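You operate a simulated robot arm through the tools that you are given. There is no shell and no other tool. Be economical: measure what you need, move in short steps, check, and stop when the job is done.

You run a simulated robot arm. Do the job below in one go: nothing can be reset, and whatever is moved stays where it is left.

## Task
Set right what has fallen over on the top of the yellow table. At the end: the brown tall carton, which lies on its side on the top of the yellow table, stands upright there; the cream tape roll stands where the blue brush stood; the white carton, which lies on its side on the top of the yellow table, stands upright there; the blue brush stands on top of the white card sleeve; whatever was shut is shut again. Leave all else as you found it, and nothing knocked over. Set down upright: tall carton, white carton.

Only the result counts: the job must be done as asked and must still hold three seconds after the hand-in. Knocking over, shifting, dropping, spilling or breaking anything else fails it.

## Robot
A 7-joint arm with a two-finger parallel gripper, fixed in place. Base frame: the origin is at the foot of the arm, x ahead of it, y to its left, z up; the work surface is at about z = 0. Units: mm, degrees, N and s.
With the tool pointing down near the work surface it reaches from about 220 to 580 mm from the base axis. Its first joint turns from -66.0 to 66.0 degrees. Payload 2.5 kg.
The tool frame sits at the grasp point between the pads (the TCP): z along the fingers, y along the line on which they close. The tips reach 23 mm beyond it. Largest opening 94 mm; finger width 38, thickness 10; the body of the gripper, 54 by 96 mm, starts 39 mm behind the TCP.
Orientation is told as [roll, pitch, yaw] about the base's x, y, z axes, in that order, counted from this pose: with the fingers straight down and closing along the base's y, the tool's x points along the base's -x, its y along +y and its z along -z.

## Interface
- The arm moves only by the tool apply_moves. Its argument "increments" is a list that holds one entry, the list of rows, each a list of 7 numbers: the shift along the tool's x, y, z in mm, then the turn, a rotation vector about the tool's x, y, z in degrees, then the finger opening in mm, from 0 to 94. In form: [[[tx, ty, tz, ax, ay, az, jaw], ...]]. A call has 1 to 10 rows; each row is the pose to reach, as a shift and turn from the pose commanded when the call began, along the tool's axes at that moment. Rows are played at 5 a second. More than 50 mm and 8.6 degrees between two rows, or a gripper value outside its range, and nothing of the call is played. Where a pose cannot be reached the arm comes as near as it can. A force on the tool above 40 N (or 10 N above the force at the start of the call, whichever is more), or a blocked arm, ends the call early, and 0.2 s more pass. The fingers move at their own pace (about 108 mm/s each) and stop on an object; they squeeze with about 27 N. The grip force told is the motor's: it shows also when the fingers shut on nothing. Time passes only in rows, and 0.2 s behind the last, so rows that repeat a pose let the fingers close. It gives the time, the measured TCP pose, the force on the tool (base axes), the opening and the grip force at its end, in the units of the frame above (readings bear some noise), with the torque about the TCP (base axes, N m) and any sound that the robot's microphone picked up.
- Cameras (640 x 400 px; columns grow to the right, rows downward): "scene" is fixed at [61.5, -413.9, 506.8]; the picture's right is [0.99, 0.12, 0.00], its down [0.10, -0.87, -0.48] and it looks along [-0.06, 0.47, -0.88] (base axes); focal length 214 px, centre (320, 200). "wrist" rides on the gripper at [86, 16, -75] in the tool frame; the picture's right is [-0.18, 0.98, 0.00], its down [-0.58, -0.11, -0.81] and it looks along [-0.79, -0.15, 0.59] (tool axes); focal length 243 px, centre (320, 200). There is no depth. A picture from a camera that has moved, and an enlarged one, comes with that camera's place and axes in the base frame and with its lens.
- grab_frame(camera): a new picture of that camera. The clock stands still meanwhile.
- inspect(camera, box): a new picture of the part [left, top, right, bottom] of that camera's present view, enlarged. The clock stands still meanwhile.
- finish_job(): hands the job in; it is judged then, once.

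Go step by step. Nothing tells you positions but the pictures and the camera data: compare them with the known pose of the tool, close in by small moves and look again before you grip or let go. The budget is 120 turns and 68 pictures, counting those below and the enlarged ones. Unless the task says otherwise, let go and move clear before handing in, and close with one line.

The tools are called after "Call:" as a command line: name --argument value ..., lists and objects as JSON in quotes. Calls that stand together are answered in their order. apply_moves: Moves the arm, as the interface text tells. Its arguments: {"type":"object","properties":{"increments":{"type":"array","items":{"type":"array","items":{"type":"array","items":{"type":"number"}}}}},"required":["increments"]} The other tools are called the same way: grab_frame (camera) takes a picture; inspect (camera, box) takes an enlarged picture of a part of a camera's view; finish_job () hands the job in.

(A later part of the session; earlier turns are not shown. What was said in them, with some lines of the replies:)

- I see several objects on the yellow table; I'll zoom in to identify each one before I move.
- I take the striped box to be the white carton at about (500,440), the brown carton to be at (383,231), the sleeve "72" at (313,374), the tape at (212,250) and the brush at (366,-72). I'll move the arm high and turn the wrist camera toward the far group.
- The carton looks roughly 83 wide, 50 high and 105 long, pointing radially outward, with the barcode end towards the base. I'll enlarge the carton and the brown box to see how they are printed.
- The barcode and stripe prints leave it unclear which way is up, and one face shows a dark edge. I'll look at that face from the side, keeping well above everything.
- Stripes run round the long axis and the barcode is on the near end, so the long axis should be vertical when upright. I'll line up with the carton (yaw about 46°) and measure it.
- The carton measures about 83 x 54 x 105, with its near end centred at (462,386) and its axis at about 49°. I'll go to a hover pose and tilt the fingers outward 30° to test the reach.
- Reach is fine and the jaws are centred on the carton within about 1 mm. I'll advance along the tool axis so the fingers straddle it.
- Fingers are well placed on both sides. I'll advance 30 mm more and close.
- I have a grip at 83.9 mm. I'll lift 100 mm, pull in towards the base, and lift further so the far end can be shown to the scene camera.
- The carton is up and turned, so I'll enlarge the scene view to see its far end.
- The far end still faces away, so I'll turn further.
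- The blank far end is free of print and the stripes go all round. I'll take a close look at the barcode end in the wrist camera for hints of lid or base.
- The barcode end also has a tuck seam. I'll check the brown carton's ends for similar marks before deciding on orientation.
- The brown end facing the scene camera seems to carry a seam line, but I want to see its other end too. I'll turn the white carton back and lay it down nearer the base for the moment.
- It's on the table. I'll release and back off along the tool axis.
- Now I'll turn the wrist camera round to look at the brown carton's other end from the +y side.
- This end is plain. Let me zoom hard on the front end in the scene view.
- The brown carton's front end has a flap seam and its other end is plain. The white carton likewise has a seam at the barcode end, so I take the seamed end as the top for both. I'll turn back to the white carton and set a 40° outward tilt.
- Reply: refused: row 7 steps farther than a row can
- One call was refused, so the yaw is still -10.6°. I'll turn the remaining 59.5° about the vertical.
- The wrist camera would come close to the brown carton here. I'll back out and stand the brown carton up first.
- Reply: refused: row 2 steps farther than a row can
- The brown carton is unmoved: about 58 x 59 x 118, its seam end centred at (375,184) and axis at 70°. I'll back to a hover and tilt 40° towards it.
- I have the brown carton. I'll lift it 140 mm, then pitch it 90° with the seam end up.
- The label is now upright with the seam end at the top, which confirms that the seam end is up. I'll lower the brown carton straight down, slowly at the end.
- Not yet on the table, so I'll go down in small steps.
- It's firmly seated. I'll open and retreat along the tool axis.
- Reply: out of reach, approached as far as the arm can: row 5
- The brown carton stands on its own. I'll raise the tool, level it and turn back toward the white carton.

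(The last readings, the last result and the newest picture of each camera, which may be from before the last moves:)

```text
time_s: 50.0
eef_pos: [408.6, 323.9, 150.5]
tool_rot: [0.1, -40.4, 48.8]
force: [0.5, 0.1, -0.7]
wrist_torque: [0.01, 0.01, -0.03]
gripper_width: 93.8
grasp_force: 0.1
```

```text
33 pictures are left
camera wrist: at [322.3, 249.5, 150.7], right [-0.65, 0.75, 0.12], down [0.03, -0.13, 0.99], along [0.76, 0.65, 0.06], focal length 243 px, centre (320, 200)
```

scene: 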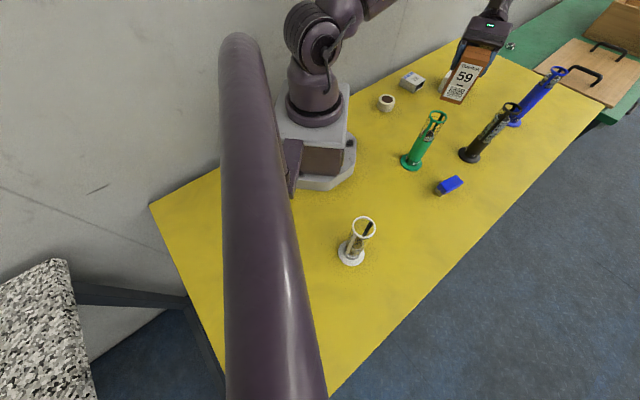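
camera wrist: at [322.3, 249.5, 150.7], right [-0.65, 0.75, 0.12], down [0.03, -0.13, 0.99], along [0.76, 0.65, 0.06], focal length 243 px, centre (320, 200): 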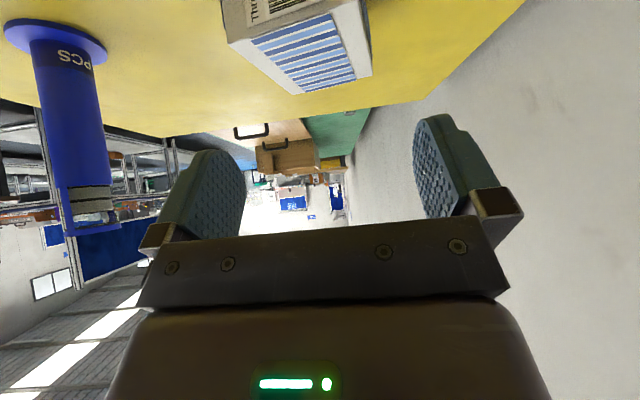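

The white carton may have turned slightly, so I'll enlarge it to measure more finely.

Call:
inspect --camera "wrist" --box '[200, 0, 400, 125]'

```text
3.20 times, centred on (300, 62) of wrist
camera zoom: at [322.3, 249.5, 150.7], right [-0.65, 0.75, 0.12], down [0.03, -0.13, 0.99], along [0.76, 0.65, 0.06], focal length 776 px, centre (384, 640)
```

zoom: 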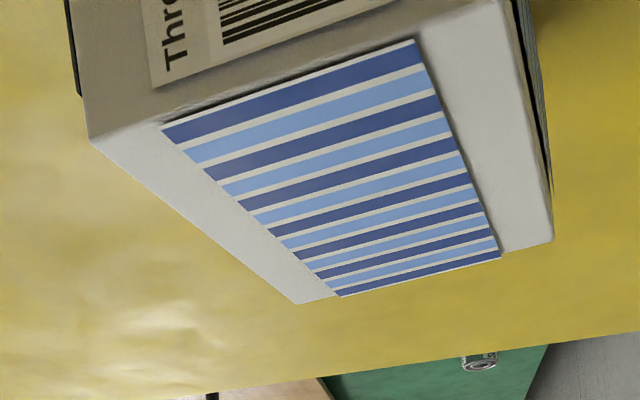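

The carton now lies at about 58°, nudged slightly earlier, which is harmless since it gets set upright anyway. I'll align the yaw to 58° and recheck.

Call:
apply_moves --increments '[[[1.4, -9, -1.2, -2.9, 0, -3.45, 94], [2.8, -19.2, -2.4, -5.9, 0, -7.0, 94]]]'

Call:
inspect --camera "wrist" --box '[200, 0, 440, 150]'

```text
time_s: 50.6
eef_pos: [422.3, 308.2, 151.8]
tool_rot: [0.0, -40.2, 58.1]
force: [-0.1, -1.0, 0.6]
wrist_torque: [-0.01, 0.01, 0.02]
gripper_width: 93.9
grasp_force: 0.0
```

```text
2.67 times, centred on (320, 75) of wrist
camera zoom: at [348.1, 220.9, 152.1], right [-0.76, 0.64, 0.12], down [0.05, -0.12, 0.99], along [0.65, 0.76, 0.06], focal length 647 px, centre (320, 533)
```

zoom: 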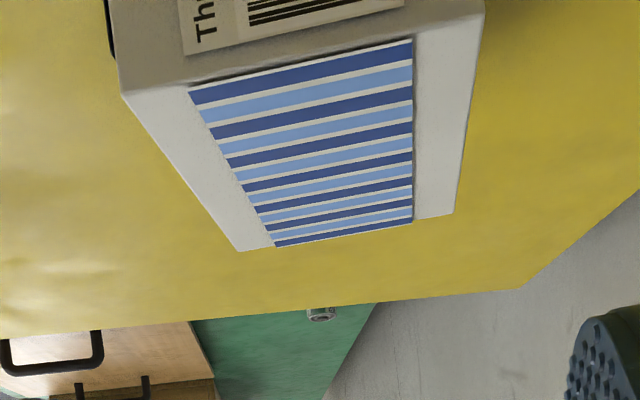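

Aligned: axis 58°, lateral error under 1 mm. I'll advance to straddle and grip.

Call:
apply_moves --increments '[[[19.5, 0.9, 20, 0, 0, 0, 94], [19.5, 0.9, 60, 0, 0, 0, 94], [19.5, 0.9, 90, 0, 0, 0, 94], [19.5, 0.9, 105, 0, 0, 0, 94]]]'

Call:
grab_frame --camera "wrist"

```text
time_s: 51.6
eef_pos: [450.2, 353.6, 56.0]
tool_rot: [0.1, -40.1, 58.1]
force: [-0.1, -0.5, -0.4]
wrist_torque: [0.01, -0.03, 0.01]
gripper_width: 93.8
grasp_force: 0.2
```

```text
30 pictures are left
camera wrist: at [375.9, 266.1, 56.5], right [-0.76, 0.64, 0.12], down [0.05, -0.12, 0.99], along [0.65, 0.76, 0.06], focal length 243 px, centre (320, 200)
```

wrist: 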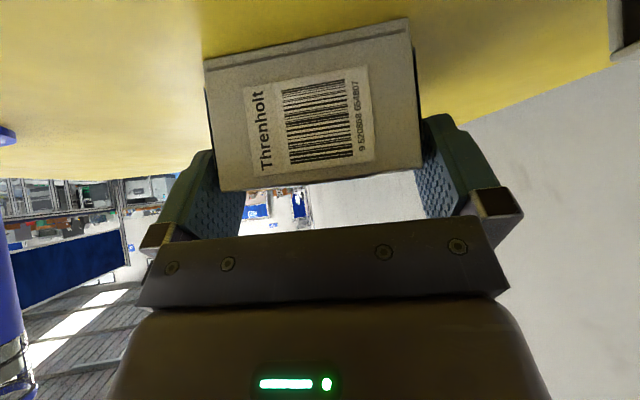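

Call:
apply_moves --increments '[[[0, 0, 13, 0, 0, 0, 94], [0, 0, 25, 0, 0, 0, 94], [0, 0, 25, 0, 0, 0, 70], [0, 0, 25, 0, 0, 0, 70]]]'

```text
time_s: 52.6
eef_pos: [459.2, 367.8, 38.3]
tool_rot: [0.2, -40.3, 57.9]
force: [0.0, 1.4, 1.4]
wrist_torque: [-0.25, 0.01, -0.02]
gripper_width: 83.9
grasp_force: 26.5
```

Call:
apply_moves --increments '[[[-10, 0, -12, 0, 0, 0, 70], [-38, 0, -46, 0, 0, 0, 70], [-70, 0, -83, 0, 0, 0, 70], [-60, 0, -122, 0, 0, 0, 70], [-25, 0, -152, 0, 0, 0, 70], [-25, 0, -162, 0, 0, 0, 70]]]'

Call:
apply_moves --increments '[[[0, 0, 0, 0, 8, 0, 70], [0, 0, 0, 0, 16, 0, 70], [0, 0, 0, 0, 24, 0, 70], [0, 0, 0, 0, 32, 0, 70], [0, 0, 0, 0, 40, 0, 70], [0, 0, 0, 0, 48, 0, 70], [0, 0, 0, 0, 56, 0, 70], [0, 0, 0, 0, 64, 0, 70]]]'

```text
time_s: 54.0
eef_pos: [411.8, 293.7, 177.5]
tool_rot: [0.1, -40.2, 58.0]
force: [0.0, 0.6, -3.8]
wrist_torque: [-0.1, 0.05, -0.01]
gripper_width: 83.8
grasp_force: 27.0
```

```text
time_s: 55.8
eef_pos: [412.1, 294.9, 177.6]
tool_rot: [0.1, 24.0, 58.1]
force: [-0.8, 0.6, -4.3]
wrist_torque: [-0.01, 0.02, 0.01]
gripper_width: 83.9
grasp_force: 26.9
```

Call:
apply_moves --increments '[[[0, 0, 0, 0, 8, 0, 70], [0, 0, 0, 0, 16, 0, 70], [0, 0, 0, 0, 24, 0, 70], [0, 0, 0, 0, 25.8, 0, 70]]]'

Call:
inspect --camera "scene" --box '[400, 20, 540, 130]'

```text
time_s: 56.8
eef_pos: [413.3, 295.0, 178.5]
tool_rot: [0.0, 35.8, 58.1]
force: [0.5, -0.3, -4.0]
wrist_torque: [0.04, -0.01, -0.03]
gripper_width: 84.0
grasp_force: 27.0
out of reach, approached as far as the arm can: row 2, 3, 4
```

```text
3.64 times, centred on (470, 75) of scene
camera zoom: at [61.5, -413.9, 506.8], right [0.99, 0.12, 0.0], down [0.1, -0.87, -0.48], along [-0.06, 0.47, -0.88], focal length 780 px, centre (-226, 654)
```

zoom: 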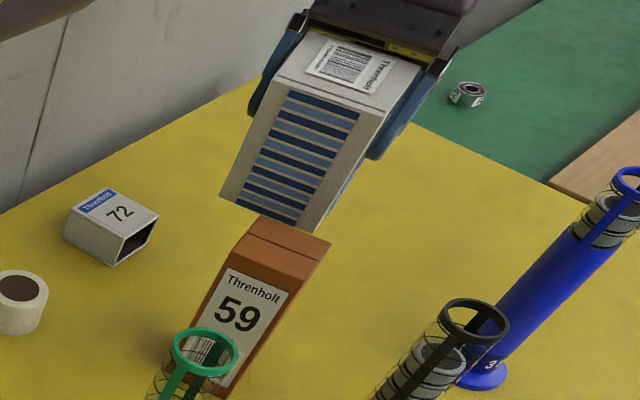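

It's near the reach limit here. I'll untilt a bit, rise, and move to the open area around (480,230), where the gripper can come in from the side.

Call:
apply_moves --increments '[[[10, 0, -13.5, 0, -8, 0, 70], [20, 0, -27, 0, -16, 0, 70], [29, 0, -40.5, 0, -24, 0, 70]]]'

```text
time_s: 57.6
eef_pos: [412.7, 294.6, 228.3]
tool_rot: [0.2, 11.8, 58.2]
force: [1.0, -0.8, -3.5]
wrist_torque: [-0.01, 0.02, -0.01]
gripper_width: 83.9
grasp_force: 27.5
```

Call:
apply_moves --increments '[[[1.4, -11.3, 0.3, 1.67, 0, -7.97, 70], [2.7, -22.6, 0.6, 3.33, 0, -15.9, 70], [4.1, -33.9, 0.9, 5.0, 0, -23.9, 70], [5.5, -45.2, 1.1, 6.67, 0, -31.9, 70], [6.9, -56.5, 1.4, 8.33, 0, -39.9, 70], [8.2, -67.8, 1.7, 10, 0, -47.8, 70], [9.6, -79, 2, 11.66, 0, -55.8, 70]]]'

Call:
apply_moves --increments '[[[0, 0, 0, 0, 8, 0, 70], [0, 0, 0, 0, 16, 0, 70], [0, 0, 0, 0, 24, 0, 70], [0, 0, 0, 0, 32, 0, 70], [0, 0, 0, 0, 37.9, 0, 70], [0, 0, 0, 0, 37.9, 0, 70]]]'

```text
time_s: 59.2
eef_pos: [476.1, 243.8, 227.5]
tool_rot: [0.0, 11.7, 115.3]
force: [0.4, 0.7, -4.1]
wrist_torque: [-0.02, -0.01, -0.02]
gripper_width: 84.0
grasp_force: 26.8
```

```text
time_s: 60.6
eef_pos: [475.7, 246.3, 229.4]
tool_rot: [0.0, 49.7, 115.1]
force: [0.8, -0.6, -4.6]
wrist_torque: [0.03, 0.03, -0.05]
gripper_width: 83.9
grasp_force: 27.2
```

The tilt is reached. I'll lower it now.

Call:
apply_moves --increments '[[[-28, 0, 23.5, 0, 0, 0, 70], [-56, 0, 47, 0, 0, 0, 70], [-84, 0, 70.5, 0, 0, 0, 70], [-109, 0, 92, 0, 0, 0, 70]]]'

Call:
inspect --camera "scene" --box '[410, 30, 550, 140]'

```text
time_s: 61.6
eef_pos: [474.5, 246.0, 87.1]
tool_rot: [0.0, 49.5, 115.0]
force: [0.0, 0.1, -4.5]
wrist_torque: [0.08, -0.01, -0.03]
gripper_width: 84.1
grasp_force: 26.8
```

```text
3.64 times, centred on (480, 85) of scene
camera zoom: at [61.5, -413.9, 506.8], right [0.99, 0.12, 0.0], down [0.1, -0.87, -0.48], along [-0.06, 0.47, -0.88], focal length 780 px, centre (-262, 618)
```

zoom: 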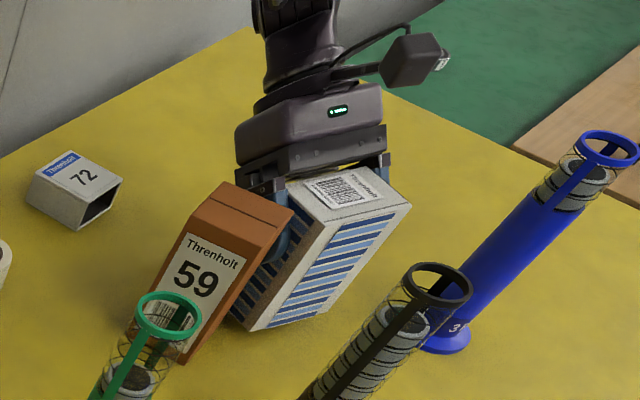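

The left finger is close to the brown carton, so I'll shift 25 mm away from it before setting down.

Call:
apply_moves --increments '[[[0, -12, 0, 0, 0, 0, 70], [0, -25, 0, 0, 0, 0, 70], [-3, -25, 2.6, 0, 0, 0, 70], [-6, -25, 5.1, 0, 0, 0, 70]]]'

```text
time_s: 62.6
eef_pos: [496.4, 257.0, 78.4]
tool_rot: [0.0, 49.6, 115.1]
force: [-0.2, 0.0, -4.7]
wrist_torque: [0.09, 0.01, -0.01]
gripper_width: 83.8
grasp_force: 27.0
```

Call:
apply_moves --increments '[[[-0.8, 0, 0.65, 0, 0, 0, 70], [-1.6, 0, 1.3, 0, 0, 0, 70], [-2.4, 0, 1.95, 0, 0, 0, 70], [-3.0, 0, 2.5, 0, 0, 0, 70]]]'

```text
time_s: 63.6
eef_pos: [497.3, 257.2, 74.1]
tool_rot: [0.0, 49.6, 115.1]
force: [0.3, -0.4, -4.1]
wrist_torque: [0.05, 0.02, 0.01]
gripper_width: 83.7
grasp_force: 26.9
```

Call:
apply_moves --increments '[[[-0.6, 0, 0.5, 0, 0, 0, 70], [-1.2, 0, 1.0, 0, 0, 0, 70], [-1.6, 0, 1.3, 0, 0, 0, 70]]]'

```text
time_s: 64.4
eef_pos: [496.0, 255.9, 73.7]
tool_rot: [-0.1, 49.6, 115.0]
force: [-0.3, -0.6, -4.7]
wrist_torque: [0.04, 0.04, -0.02]
gripper_width: 84.1
grasp_force: 27.3
```

Call:
apply_moves --increments '[[[-0.6, 0, 0.5, 0, 0, 0, 70], [-1.2, 0, 1.0, 0, 0, 0, 70], [-1.6, 0, 1.3, 0, 0, 0, 70]]]'

```text
time_s: 65.2
eef_pos: [498.1, 256.4, 73.8]
tool_rot: [0.0, 49.8, 115.0]
force: [-6.2, -0.7, 13.8]
wrist_torque: [-0.5, 0.67, -0.28]
gripper_width: 83.9
grasp_force: 26.8
```

In firm contact. I'll release and retreat.

Call:
apply_moves --increments '[[[0.5, 0, -0.4, 0, 0, 0, 94], [0.5, 0, -0.4, 0, 0, 0, 94], [0, 0, -25, 0, 0, 0, 94], [0, 0, -50, 0, 0, 0, 94], [0, 0, -75, 0, 0, 0, 94]]]'

Call:
inspect --camera "scene" --box '[410, 30, 550, 140]'

```text
time_s: 66.4
eef_pos: [471.6, 307.7, 116.9]
tool_rot: [-0.1, 49.7, 115.1]
force: [-0.4, 0.0, -0.5]
wrist_torque: [0.01, 0.03, 0.04]
gripper_width: 93.8
grasp_force: 0.1
```

```text
3.64 times, centred on (480, 85) of scene
camera zoom: at [61.5, -413.9, 506.8], right [0.99, 0.12, 0.0], down [0.1, -0.87, -0.48], along [-0.06, 0.47, -0.88], focal length 780 px, centre (-262, 618)
```

zoom: 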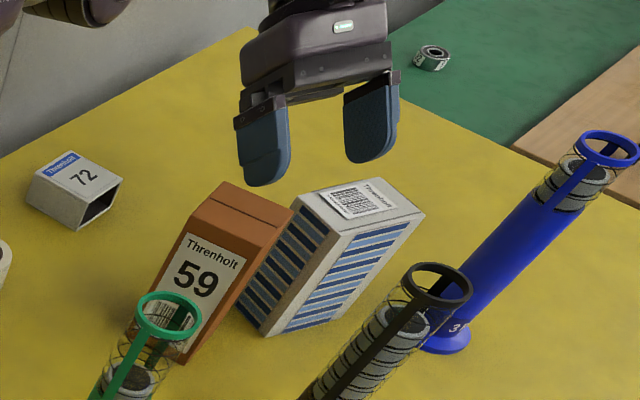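

Both cartons stand upright. Next is the brush; I'll level the tool and rise, then look at the sleeve before going to the brush.

Call:
apply_moves --increments '[[[9, 0, -8, 0, -8, 0, 94], [18, 0, -15, 0, -16, 0, 94], [27, 0, -23, 0, -24, 0, 94], [36, 0, -30, 0, -32, 0, 94], [48, 0, -40, 0, -40, 0, 94], [61, 0, -52, 0, -48, 0, 94], [61, 0, -52, 0, -49.7, 0, 94]]]'

```text
time_s: 68.0
eef_pos: [473.2, 306.8, 198.7]
tool_rot: [0.0, -0.2, 115.1]
force: [-0.2, -0.4, -0.9]
wrist_torque: [-0.03, 0.01, -0.01]
gripper_width: 93.8
grasp_force: 0.1
```

Call:
apply_moves --increments '[[[-9, 24.7, -5, 0, 0, 7.86, 94], [-18, 49.4, -5, 0, 0, 15.7, 94], [-26.6, 74, -5, 0, 0, 23.6, 94], [-35.4, 99, -5, 0, 0, 31.4, 94], [-44, 123.5, -5, 0, 0, 39.3, 94], [-53, 148, -5, 0, 0, 47.1, 94], [-62, 173, -5, 0, 0, 55, 94]]]'

Call:
inspect --camera "wrist" --box '[200, 0, 440, 150]'

```text
time_s: 69.6
eef_pos: [288.1, 291.1, 203.7]
tool_rot: [0.1, -0.2, 59.9]
force: [0.1, -0.2, -0.3]
wrist_torque: [-0.01, 0.03, 0.0]
gripper_width: 93.9
grasp_force: 0.0
```

```text
2.67 times, centred on (320, 75) of wrist
camera zoom: at [231.3, 224.3, 275.9], right [-0.76, 0.65, 0.0], down [0.39, 0.45, 0.81], along [0.53, 0.61, -0.59], focal length 647 px, centre (320, 533)
```

zoom: 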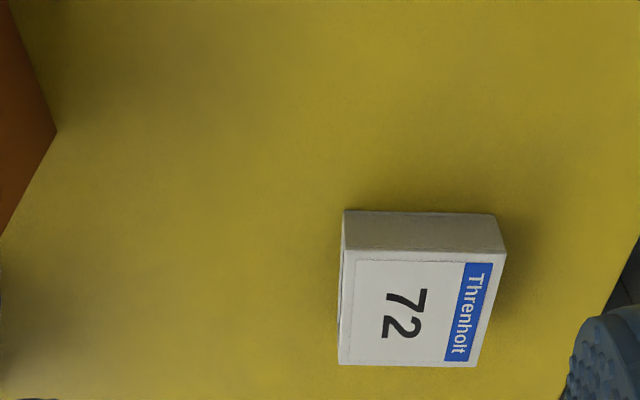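

The sleeve's top is 66 x 56 mm, centred at (311,381) with its top at z about 33. Now I'll go high over to the brush and look at it.

Call:
apply_moves --increments '[[[0, 0, -50, 0, 0, 0, 94], [35.4, -23.3, -60, 0, 0, 6.67, 94], [70.9, -46.6, -60, 0, 0, 13.3, 94], [106, -70, -60, 0, 0, 20, 94], [142, -93, -60, 0, 0, 26.7, 94], [177, -116.4, -60, 0, 0, 33.3, 94], [213, -140, -60, 0, 0, 40, 94], [248, -163, -60, 0, 0, 46.7, 94], [284, -186, -60, 0, 0, 53.3, 94], [319, -209.6, -60, 0, 0, 60, 94]]]'

Call:
grab_frame --camera "wrist"

```text
time_s: 71.8
eef_pos: [310.8, -90.3, 263.5]
tool_rot: [0.1, 0.0, 0.1]
force: [-0.3, -0.3, -0.4]
wrist_torque: [0.03, -0.03, -0.02]
gripper_width: 94.0
grasp_force: 0.0
```

```text
25 pictures are left
camera wrist: at [224.1, -74.1, 336.2], right [0.18, 0.98, 0.0], down [0.58, -0.11, 0.81], along [0.79, -0.15, -0.59], focal length 243 px, centre (320, 200)
```

wrist: 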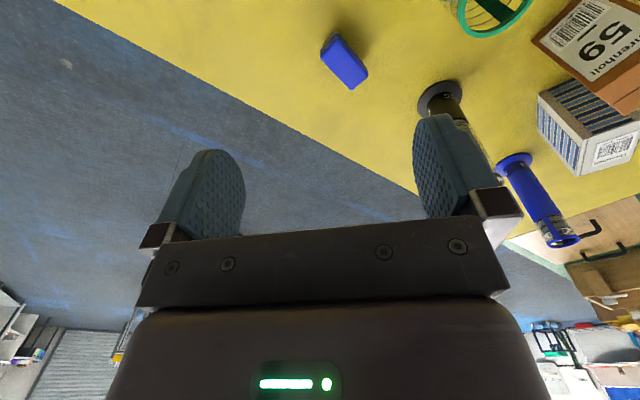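

Call:
apply_moves --increments '[[[-7, 1, 23, 0, 0, -7.4, 94], [-14, 2, 46, 0, 0, -14.8, 94], [-20, 3, 69, 0, 0, -22.2, 94], [-27, 4, 92, 0, 0, -29.6, 94], [-34, 5, 113, 0, 0, -37, 94]]]'

Call:
inspect --camera "wrist" --box '[220, 0, 420, 160]'

```text
time_s: 73.0
eef_pos: [346.8, -84.1, 150.0]
tool_rot: [0.2, -0.1, 37.3]
force: [0.3, 0.1, -1.1]
wrist_torque: [-0.02, 0.01, 0.0]
gripper_width: 93.9
grasp_force: 0.1
```

```text
2.50 times, centred on (320, 80) of wrist
camera zoom: at [269.0, -123.2, 223.0], right [-0.45, 0.89, 0.0], down [0.53, 0.26, 0.81], along [0.72, 0.36, -0.59], focal length 606 px, centre (320, 500)
```

zoom: 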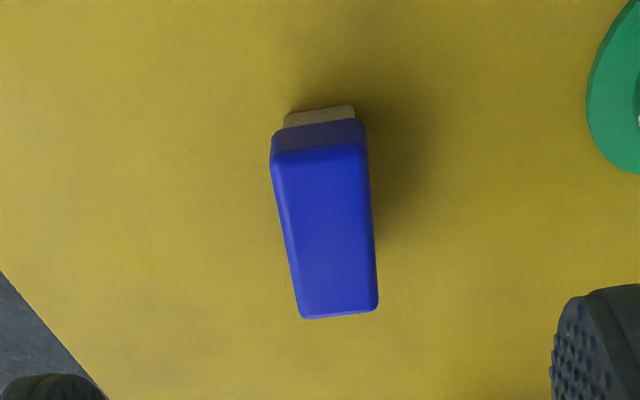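

The brush is about 58 x 28 mm, centred near (371,-68) at about 35°. I'll move above it and look before closing.

Call:
apply_moves --increments '[[[-15, -1, 25, 0, 0, 1.2, 70], [-29, -1.9, 50, 0, 0, 2.3, 70], [-29, -1.9, 80, 0, 0, 2.3, 70]]]'

Call:
grab_frame --camera "wrist"

Call:
inspect --camera "scene" --box '[410, 140, 490, 210]'

```text
time_s: 73.8
eef_pos: [369.6, -66.8, 70.2]
tool_rot: [0.1, -0.2, 34.7]
force: [0.5, 0.3, 0.3]
wrist_torque: [-0.02, 0.02, 0.0]
gripper_width: 70.2
grasp_force: 0.1
```

```text
23 pictures are left
camera wrist: at [289.5, -101.6, 143.6], right [-0.41, 0.91, 0.0], down [0.54, 0.24, 0.81], along [0.74, 0.33, -0.59], focal length 243 px, centre (320, 200)
```

wrist: 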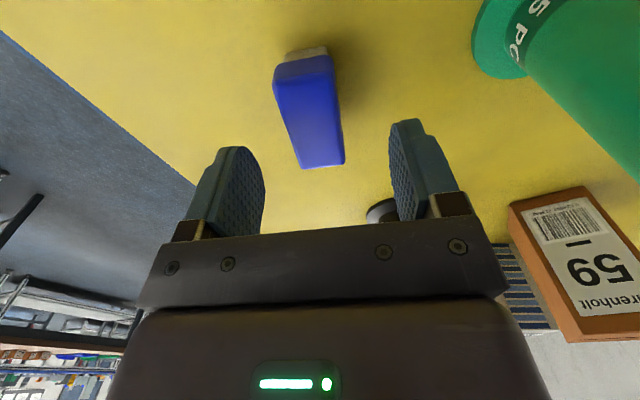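

```text
5.71 times, centred on (450, 175) of scene
camera zoom: at [61.5, -413.9, 506.8], right [0.99, 0.12, 0.0], down [0.1, -0.87, -0.48], along [-0.06, 0.47, -0.88], focal length 1226 px, centre (-423, 343)
```

zoom: 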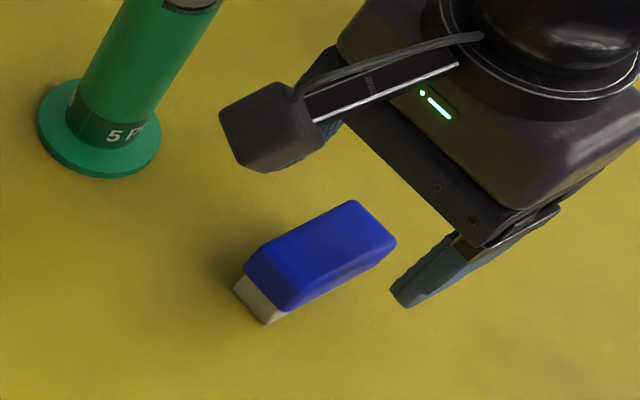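

Estimates agree: centre (372,-67), axis about 33°. I'll descend and grip.

Call:
apply_moves --increments '[[[-1.8, -1.8, 15, 0, 0, 1.5, 70], [-1.8, -1.8, 30, 0, 0, 1.5, 70], [-1.8, -1.8, 38, 0, 0, 1.5, 70], [-1.8, -1.8, 38, 0, 0, 1.5, 15], [-1.8, -1.8, 38, 0, 0, 1.5, 15], [-1.8, -1.8, 38, 0, 0, 1.5, 15]]]'

```text
time_s: 75.2
eef_pos: [370.9, -67.7, 33.0]
tool_rot: [0.1, 0.0, 33.3]
force: [0.2, 0.3, 0.6]
wrist_torque: [-0.01, 0.0, 0.02]
gripper_width: 29.2
grasp_force: 27.2
```

Call:
apply_moves --increments '[[[0, 0, -15, 0, 0, 0, 15], [0, 0, -60, 0, 0, 0, 15], [0, 0, -108, 0, 0, 0, 15], [0, 0, -155, 0, 0, 0, 15], [0, 0, -200, 0, 0, 0, 15], [0, 0, -235, 0, 0, 0, 15]]]'

Call:
apply_moves --increments '[[[-19.6, 40.7, 0, 0, 0, -1.5, 15], [-39, 81.5, 0, 0, 0, -3, 15], [-59, 122, 0, 0, 0, -4.5, 15], [-78, 163, 0, 0, 0, -6, 15], [-98, 204, 0, 0, 0, -7.5, 15], [-118, 244.5, 0, 0, 0, -9, 15], [-137, 285, 0, 0, 0, -10.5, 15], [-157, 326, 0, 0, 0, -12, 15], [-176, 367, 0, 0, 0, -13.5, 15], [-196, 407.5, 0, 0, 0, -14.7, 15]]]'

```text
time_s: 76.6
eef_pos: [374.2, -69.3, 266.8]
tool_rot: [0.2, 0.0, 33.3]
force: [-0.3, -0.6, -1.4]
wrist_torque: [0.0, -0.01, 0.01]
gripper_width: 29.4
grasp_force: 27.2
```

```text
time_s: 78.8
eef_pos: [313.9, 379.0, 267.4]
tool_rot: [0.1, 0.0, 48.0]
force: [-0.3, 0.2, -0.5]
wrist_torque: [0.01, 0.0, -0.01]
gripper_width: 29.2
grasp_force: 27.3
```

Call:
apply_moves --increments '[[[0, 2.5, 45, 0, 0, 0, 15], [0, 2.5, 90, 0, 0, 0, 15], [0, 2.5, 135, 0, 0, 0, 15], [0, 2.5, 172, 0, 0, 0, 15]]]'

Call:
inspect --camera "scene" --box '[370, 50, 470, 120]'

Call:
grab_frame --camera "wrist"

```text
time_s: 79.8
eef_pos: [313.7, 379.2, 96.2]
tool_rot: [0.1, -0.1, 47.9]
force: [-0.5, -0.1, -0.4]
wrist_torque: [0.02, 0.05, -0.04]
gripper_width: 29.4
grasp_force: 27.0
```

```text
5.71 times, centred on (420, 85) of scene
camera zoom: at [61.5, -413.9, 506.8], right [0.99, 0.12, 0.0], down [0.1, -0.87, -0.48], along [-0.06, 0.47, -0.88], focal length 1226 px, centre (-251, 857)
```

zoom: 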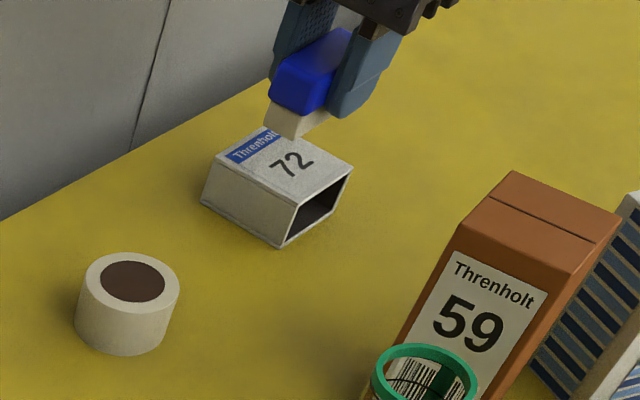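

```text
20 pictures are left
camera wrist: at [243.7, 326.7, 169.3], right [-0.61, 0.8, 0.0], down [0.47, 0.36, 0.81], along [0.64, 0.49, -0.59], focal length 243 px, centre (320, 200)
```

wrist: 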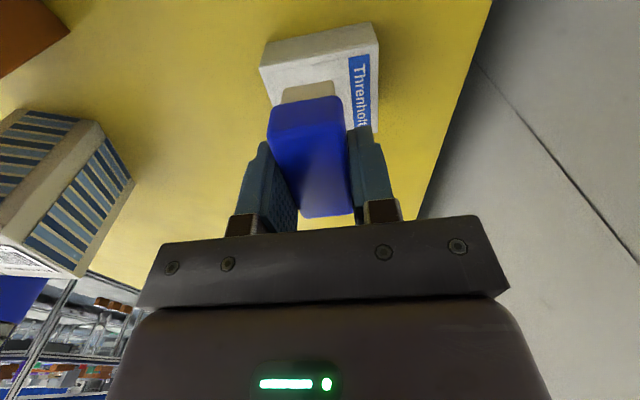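

The brush is above the sleeve, about 3 mm off laterally. I'll correct that and lower.

Call:
apply_moves --increments '[[[0, 3, 10, 0, 0, 0, 15], [0, 3, 20, 0, 0, 0, 15], [0, 3, 25, 0, 0, 0, 15], [0, 3, 27, 0, 0, 0, 15]]]'

```text
time_s: 80.8
eef_pos: [309.6, 382.7, 68.8]
tool_rot: [0.1, 0.0, 48.0]
force: [0.3, -0.4, -0.6]
wrist_torque: [-0.01, 0.0, -0.04]
gripper_width: 29.3
grasp_force: 27.0
```

Call:
apply_moves --increments '[[[0, 0, 0.7, 0, 0, 0, 15], [0, 0, 1.4, 0, 0, 0, 15], [0, 0, 2, 0, 0, 0, 15]]]'

Call:
inspect --camera "scene" --box '[390, 55, 440, 95]'

```text
time_s: 81.6
eef_pos: [308.6, 382.6, 67.8]
tool_rot: [0.0, 0.0, 48.0]
force: [-0.5, 1.0, 0.7]
wrist_torque: [0.01, 0.01, -0.04]
gripper_width: 29.3
grasp_force: 27.4
```

```text
10.00 times, centred on (415, 75) of scene
camera zoom: at [61.5, -413.9, 506.8], right [0.99, 0.12, 0.0], down [0.1, -0.87, -0.48], along [-0.06, 0.47, -0.88], focal length 2145 px, centre (-630, 1450)
```

zoom: 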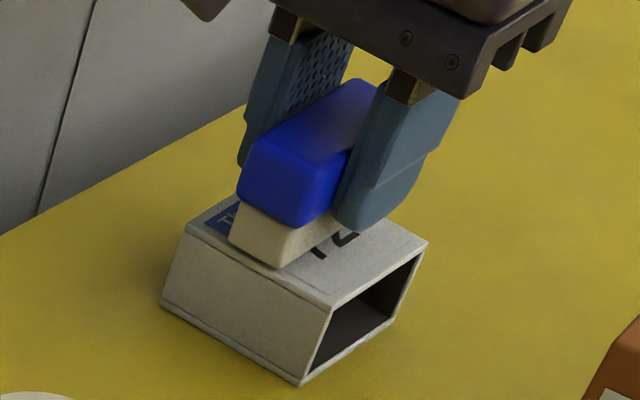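

Call:
apply_moves --increments '[[[0, 0, 0.5, 0, 0, 0, 15], [0, 0, 1, 0, 0, 0, 15], [0, 0, 1, 0, 0, 0, 15]]]'

```text
time_s: 82.4
eef_pos: [310.7, 383.2, 67.1]
tool_rot: [0.1, 0.0, 48.0]
force: [0.6, 0.0, -0.2]
wrist_torque: [-0.01, -0.02, 0.02]
gripper_width: 29.0
grasp_force: 27.7
```

Call:
apply_moves --increments '[[[0, 0, 0.6, 0, 0, 0, 15], [0, 0, 1.2, 0, 0, 0, 15], [0, 0, 1.2, 0, 0, 0, 15]]]'

```text
time_s: 83.2
eef_pos: [309.8, 382.3, 65.6]
tool_rot: [0.0, 0.0, 48.0]
force: [0.3, 0.0, -0.2]
wrist_torque: [0.02, 0.0, -0.02]
gripper_width: 29.1
grasp_force: 27.0
```

Call:
apply_moves --increments '[[[0, 0, 0.6, 0, 0, 0, 15], [0, 0, 1.2, 0, 0, 0, 15], [0, 0, 1.2, 0, 0, 0, 15]]]'

```text
time_s: 84.0
eef_pos: [309.9, 383.5, 65.0]
tool_rot: [0.2, -0.1, 47.9]
force: [-0.7, -1.8, 4.3]
wrist_torque: [-0.04, 0.03, 0.01]
gripper_width: 29.1
grasp_force: 27.5
```

Contact made. I'll open gently and rise.

Call:
apply_moves --increments '[[[0, 0, 0, 0, 0, 0, 36], [0, 0, 0, 0, 0, 0, 50], [0, 0, -15, 0, 0, 0, 50], [0, 0, -50, 0, 0, 0, 50], [0, 0, -95, 0, 0, 0, 50], [0, 0, -135, 0, 0, 0, 70]]]'

Call:
inspect --camera "scene" --box '[370, 55, 470, 125]'

```text
time_s: 85.4
eef_pos: [306.6, 381.4, 196.7]
tool_rot: [0.0, 0.1, 48.0]
force: [-0.9, 0.1, 1.1]
wrist_torque: [-0.01, 0.02, 0.0]
gripper_width: 70.0
grasp_force: 0.0
```

```text
5.71 times, centred on (420, 90) of scene
camera zoom: at [61.5, -413.9, 506.8], right [0.99, 0.12, 0.0], down [0.1, -0.87, -0.48], along [-0.06, 0.47, -0.88], focal length 1226 px, centre (-251, 829)
```

zoom: 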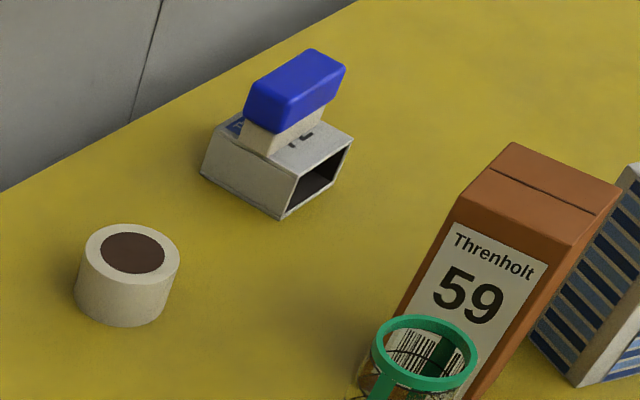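

The brush rests on the sleeve. Next is the tape roll near (212,253), so I'll move over to look at it.

Call:
apply_moves --increments '[[[38, -10, 0, 0, 0, 0, 94], [76, -21, 0, 0, 0, 0, 94], [115, -31, 0, 0, 0, 0, 94], [153, -41.4, 0, 0, 0, 0, 94]]]'

Call:
grab_frame --camera "wrist"

```text
time_s: 86.4
eef_pos: [235.7, 242.9, 199.1]
tool_rot: [0.1, -0.1, 48.0]
force: [0.2, -0.1, -1.2]
wrist_torque: [0.0, -0.02, 0.0]
gripper_width: 93.9
grasp_force: 0.1
```

```text
17 pictures are left
camera wrist: at [167.6, 190.5, 271.9], right [-0.61, 0.79, 0.0], down [0.47, 0.36, 0.81], along [0.64, 0.49, -0.59], focal length 243 px, centre (320, 200)
```

wrist: 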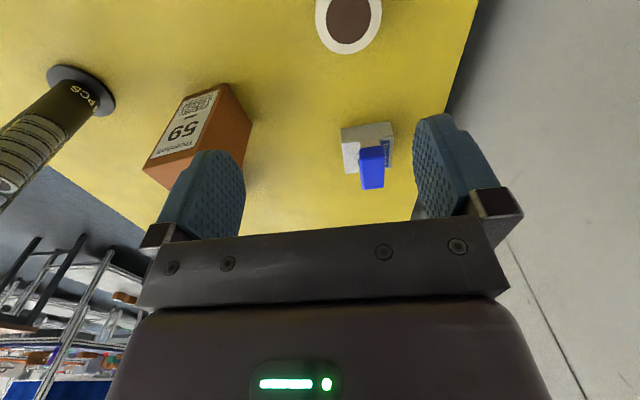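

Call:
apply_moves --increments '[[[9, 25, 20, 0, 0, 0, 94], [9, 25, 65, 0, 0, 0, 94], [9, 25, 100, 0, 0, 0, 94], [9, 25, 125, 0, 0, 0, 94]]]'

Call:
inspect --camera "scene" --box '[350, 70, 430, 130]'

Call:
grab_frame --camera "wrist"

```text
time_s: 87.4
eef_pos: [213.4, 251.5, 71.1]
tool_rot: [0.0, -0.1, 47.9]
force: [-0.1, 0.1, 0.2]
wrist_torque: [0.04, 0.0, 0.02]
gripper_width: 94.1
grasp_force: 0.0
```

```text
6.67 times, centred on (390, 100) of scene
camera zoom: at [61.5, -413.9, 506.8], right [0.99, 0.12, 0.0], down [0.1, -0.87, -0.48], along [-0.06, 0.47, -0.88], focal length 1430 px, centre (-147, 867)
```

zoom: 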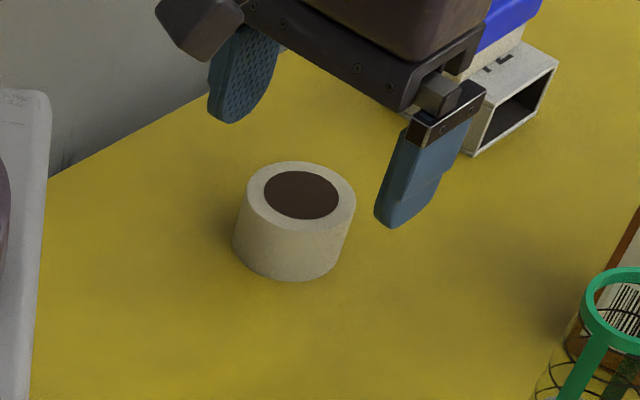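

```text
15 pictures are left
camera wrist: at [143.1, 198.9, 144.9], right [-0.61, 0.79, 0.0], down [0.47, 0.36, 0.81], along [0.64, 0.49, -0.59], focal length 243 px, centre (320, 200)
```

wrist: 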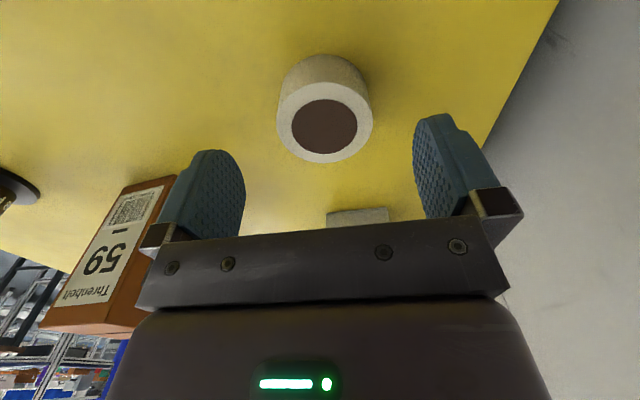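

The tape is about 52 mm across and 34 mm high, centred at (209,252). I'll correct by 3 mm, descend and grip.

Call:
apply_moves --increments '[[[2.6, 3, 13, 0, 0, 0, 94], [2.6, 3, 27, 0, 0, 0, 94], [2.6, 3, 39, 0, 0, 0, 94], [2.6, 3, 39, 0, 0, 0, 70], [2.6, 3, 39, 0, 0, 0, 40], [2.6, 3, 39, 0, 0, 0, 40]]]'

```text
time_s: 88.8
eef_pos: [209.7, 253.5, 34.3]
tool_rot: [0.1, 0.0, 48.0]
force: [0.3, -0.1, 0.2]
wrist_torque: [0.0, 0.0, 0.01]
gripper_width: 54.3
grasp_force: 27.0
```

Call:
apply_moves --increments '[[[0, 0, -15, 0, 0, 0, 40], [0, 0, -60, 0, 0, 0, 40], [0, 0, -108, 0, 0, 0, 40], [0, 0, -155, 0, 0, 0, 40], [0, 0, -200, 0, 0, 0, 40], [0, 0, -235, 0, 0, 0, 40]]]'

Call:
apply_moves --increments '[[[14.4, -37.2, 0, 0, 0, 5.3, 40], [28.9, -74.5, 0, 0, 0, 10.7, 40], [43.3, -111.7, 0, 0, 0, 16, 40], [57.8, -149, 0, 0, 0, 21.3, 40], [72.2, -186, 0, 0, 0, 26.7, 40], [86.7, -223.5, 0, 0, 0, 32, 40], [101, -260.7, 0, 0, 0, 37.3, 40], [115.6, -298, 0, 0, 0, 42.7, 40], [130, -335.2, 0, 0, 0, 48, 40]]]'

```text
time_s: 90.2
eef_pos: [210.9, 249.9, 270.1]
tool_rot: [0.2, 0.0, 48.0]
force: [-0.2, 0.3, 0.1]
wrist_torque: [-0.03, -0.02, -0.01]
gripper_width: 54.4
grasp_force: 26.8
```

```text
time_s: 92.2
eef_pos: [372.1, -69.7, 270.0]
tool_rot: [0.1, 0.1, -0.1]
force: [1.0, -0.3, -0.9]
wrist_torque: [0.0, -0.01, 0.02]
gripper_width: 54.5
grasp_force: 26.6
```

Call:
apply_moves --increments '[[[0, 1.5, 45, 0, 0, 0, 40], [0, 1.5, 90, 0, 0, 0, 40], [0, 1.5, 135, 0, 0, 0, 40], [0, 1.5, 180, 0, 0, 0, 40], [0, 1.5, 215, 0, 0, 0, 40], [0, 1.5, 228, 0, 0, 0, 40]]]'

Call:
inspect --camera "scene" --box '[400, 130, 500, 210]'

```text
time_s: 93.6
eef_pos: [373.3, -66.4, 44.0]
tool_rot: [0.1, 0.0, 0.0]
force: [-0.7, -0.1, -0.5]
wrist_torque: [0.01, -0.02, 0.0]
gripper_width: 54.7
grasp_force: 27.4
```

```text
5.00 times, centred on (450, 170) of scene
camera zoom: at [61.5, -413.9, 506.8], right [0.99, 0.12, 0.0], down [0.1, -0.87, -0.48], along [-0.06, 0.47, -0.88], focal length 1072 px, centre (-330, 350)
```

zoom: 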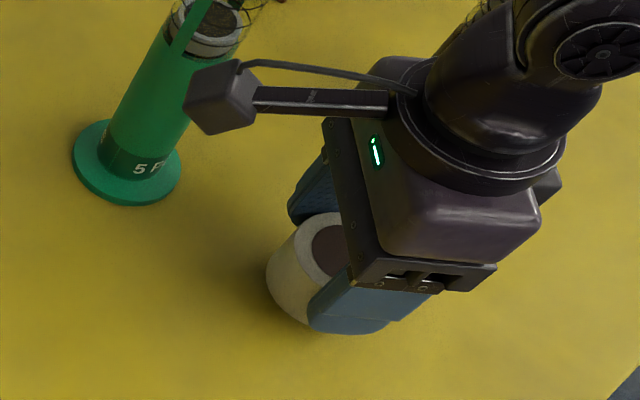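

Call:
apply_moves --increments '[[[0, 0, 3, 0, 0, 0, 40], [0, 0, 6, 0, 0, 0, 40], [0, 0, 7.5, 0, 0, 0, 40]]]'

Call:
apply_moves --increments '[[[0, 0, 0.7, 0, 0, 0, 40], [0, 0, 1.4, 0, 0, 0, 40], [0, 0, 1.4, 0, 0, 0, 40]]]'

```text
time_s: 94.4
eef_pos: [371.4, -66.9, 35.6]
tool_rot: [0.1, 0.0, 0.0]
force: [-0.3, 0.3, -0.9]
wrist_torque: [0.0, 0.01, -0.01]
gripper_width: 54.6
grasp_force: 27.0
```

```text
time_s: 95.2
eef_pos: [372.5, -66.3, 33.9]
tool_rot: [0.1, -0.1, 0.0]
force: [-3.7, 0.7, 18.9]
wrist_torque: [0.02, 0.05, -0.02]
gripper_width: 54.5
grasp_force: 27.6
```

Contact at 18.9 N. I'll release, rise, and check everything.

Call:
apply_moves --increments '[[[0, 0, -0.8, 0, 0, 0, 60], [0, 0, -0.8, 0, 0, 0, 80], [0, 0, -20, 0, 0, 0, 80], [0, 0, -65, 0, 0, 0, 80], [0, 0, -110, 0, 0, 0, 80], [0, 0, -155, 0, 0, 0, 80], [0, 0, -200, 0, 0, 0, 80], [0, 0, -230, 0, 0, 0, 80]]]'

Call:
inspect --camera "scene" --box '[360, 50, 600, 200]'

Call:
grab_frame --camera "scene"

```text
time_s: 97.0
eef_pos: [369.6, -68.1, 259.3]
tool_rot: [0.1, 0.1, -0.1]
force: [0.6, 0.3, -0.3]
wrist_torque: [0.01, 0.0, 0.0]
gripper_width: 80.3
grasp_force: 0.0
```

```text
2.67 times, centred on (480, 125) of scene
camera zoom: at [61.5, -413.9, 506.8], right [0.99, 0.12, 0.0], down [0.1, -0.87, -0.48], along [-0.06, 0.47, -0.88], focal length 572 px, centre (-107, 400)
```

zoom: 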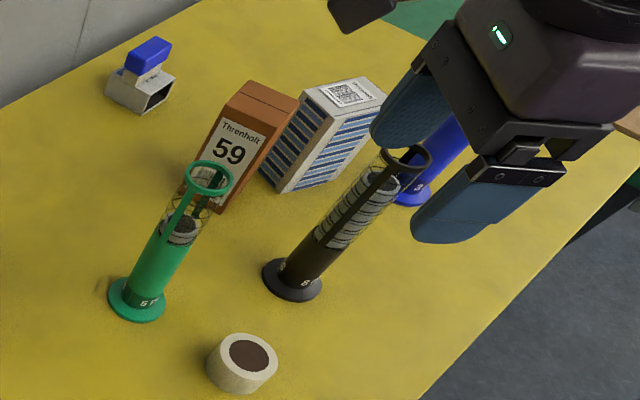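

```text
12 pictures are left
```

scene: 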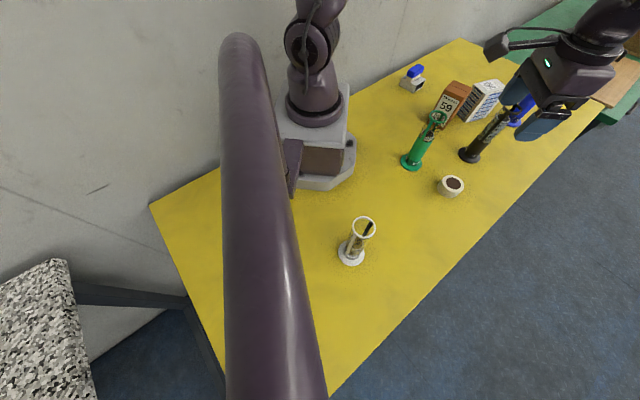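

Both cartons stand, the brush sits on the sleeve, and the tape roll stands where the brush was. The tubes look untouched and the gripper is clear, so I'm handing in.

Call:
finish_job

```text
The job is handed in.
```

The job is handed in: the brown and white cartons stand upright, the brush is on the white card sleeve, and the tape roll stands where the brush was; nothing needed opening, and the last scene picture shows everything else standing as before.
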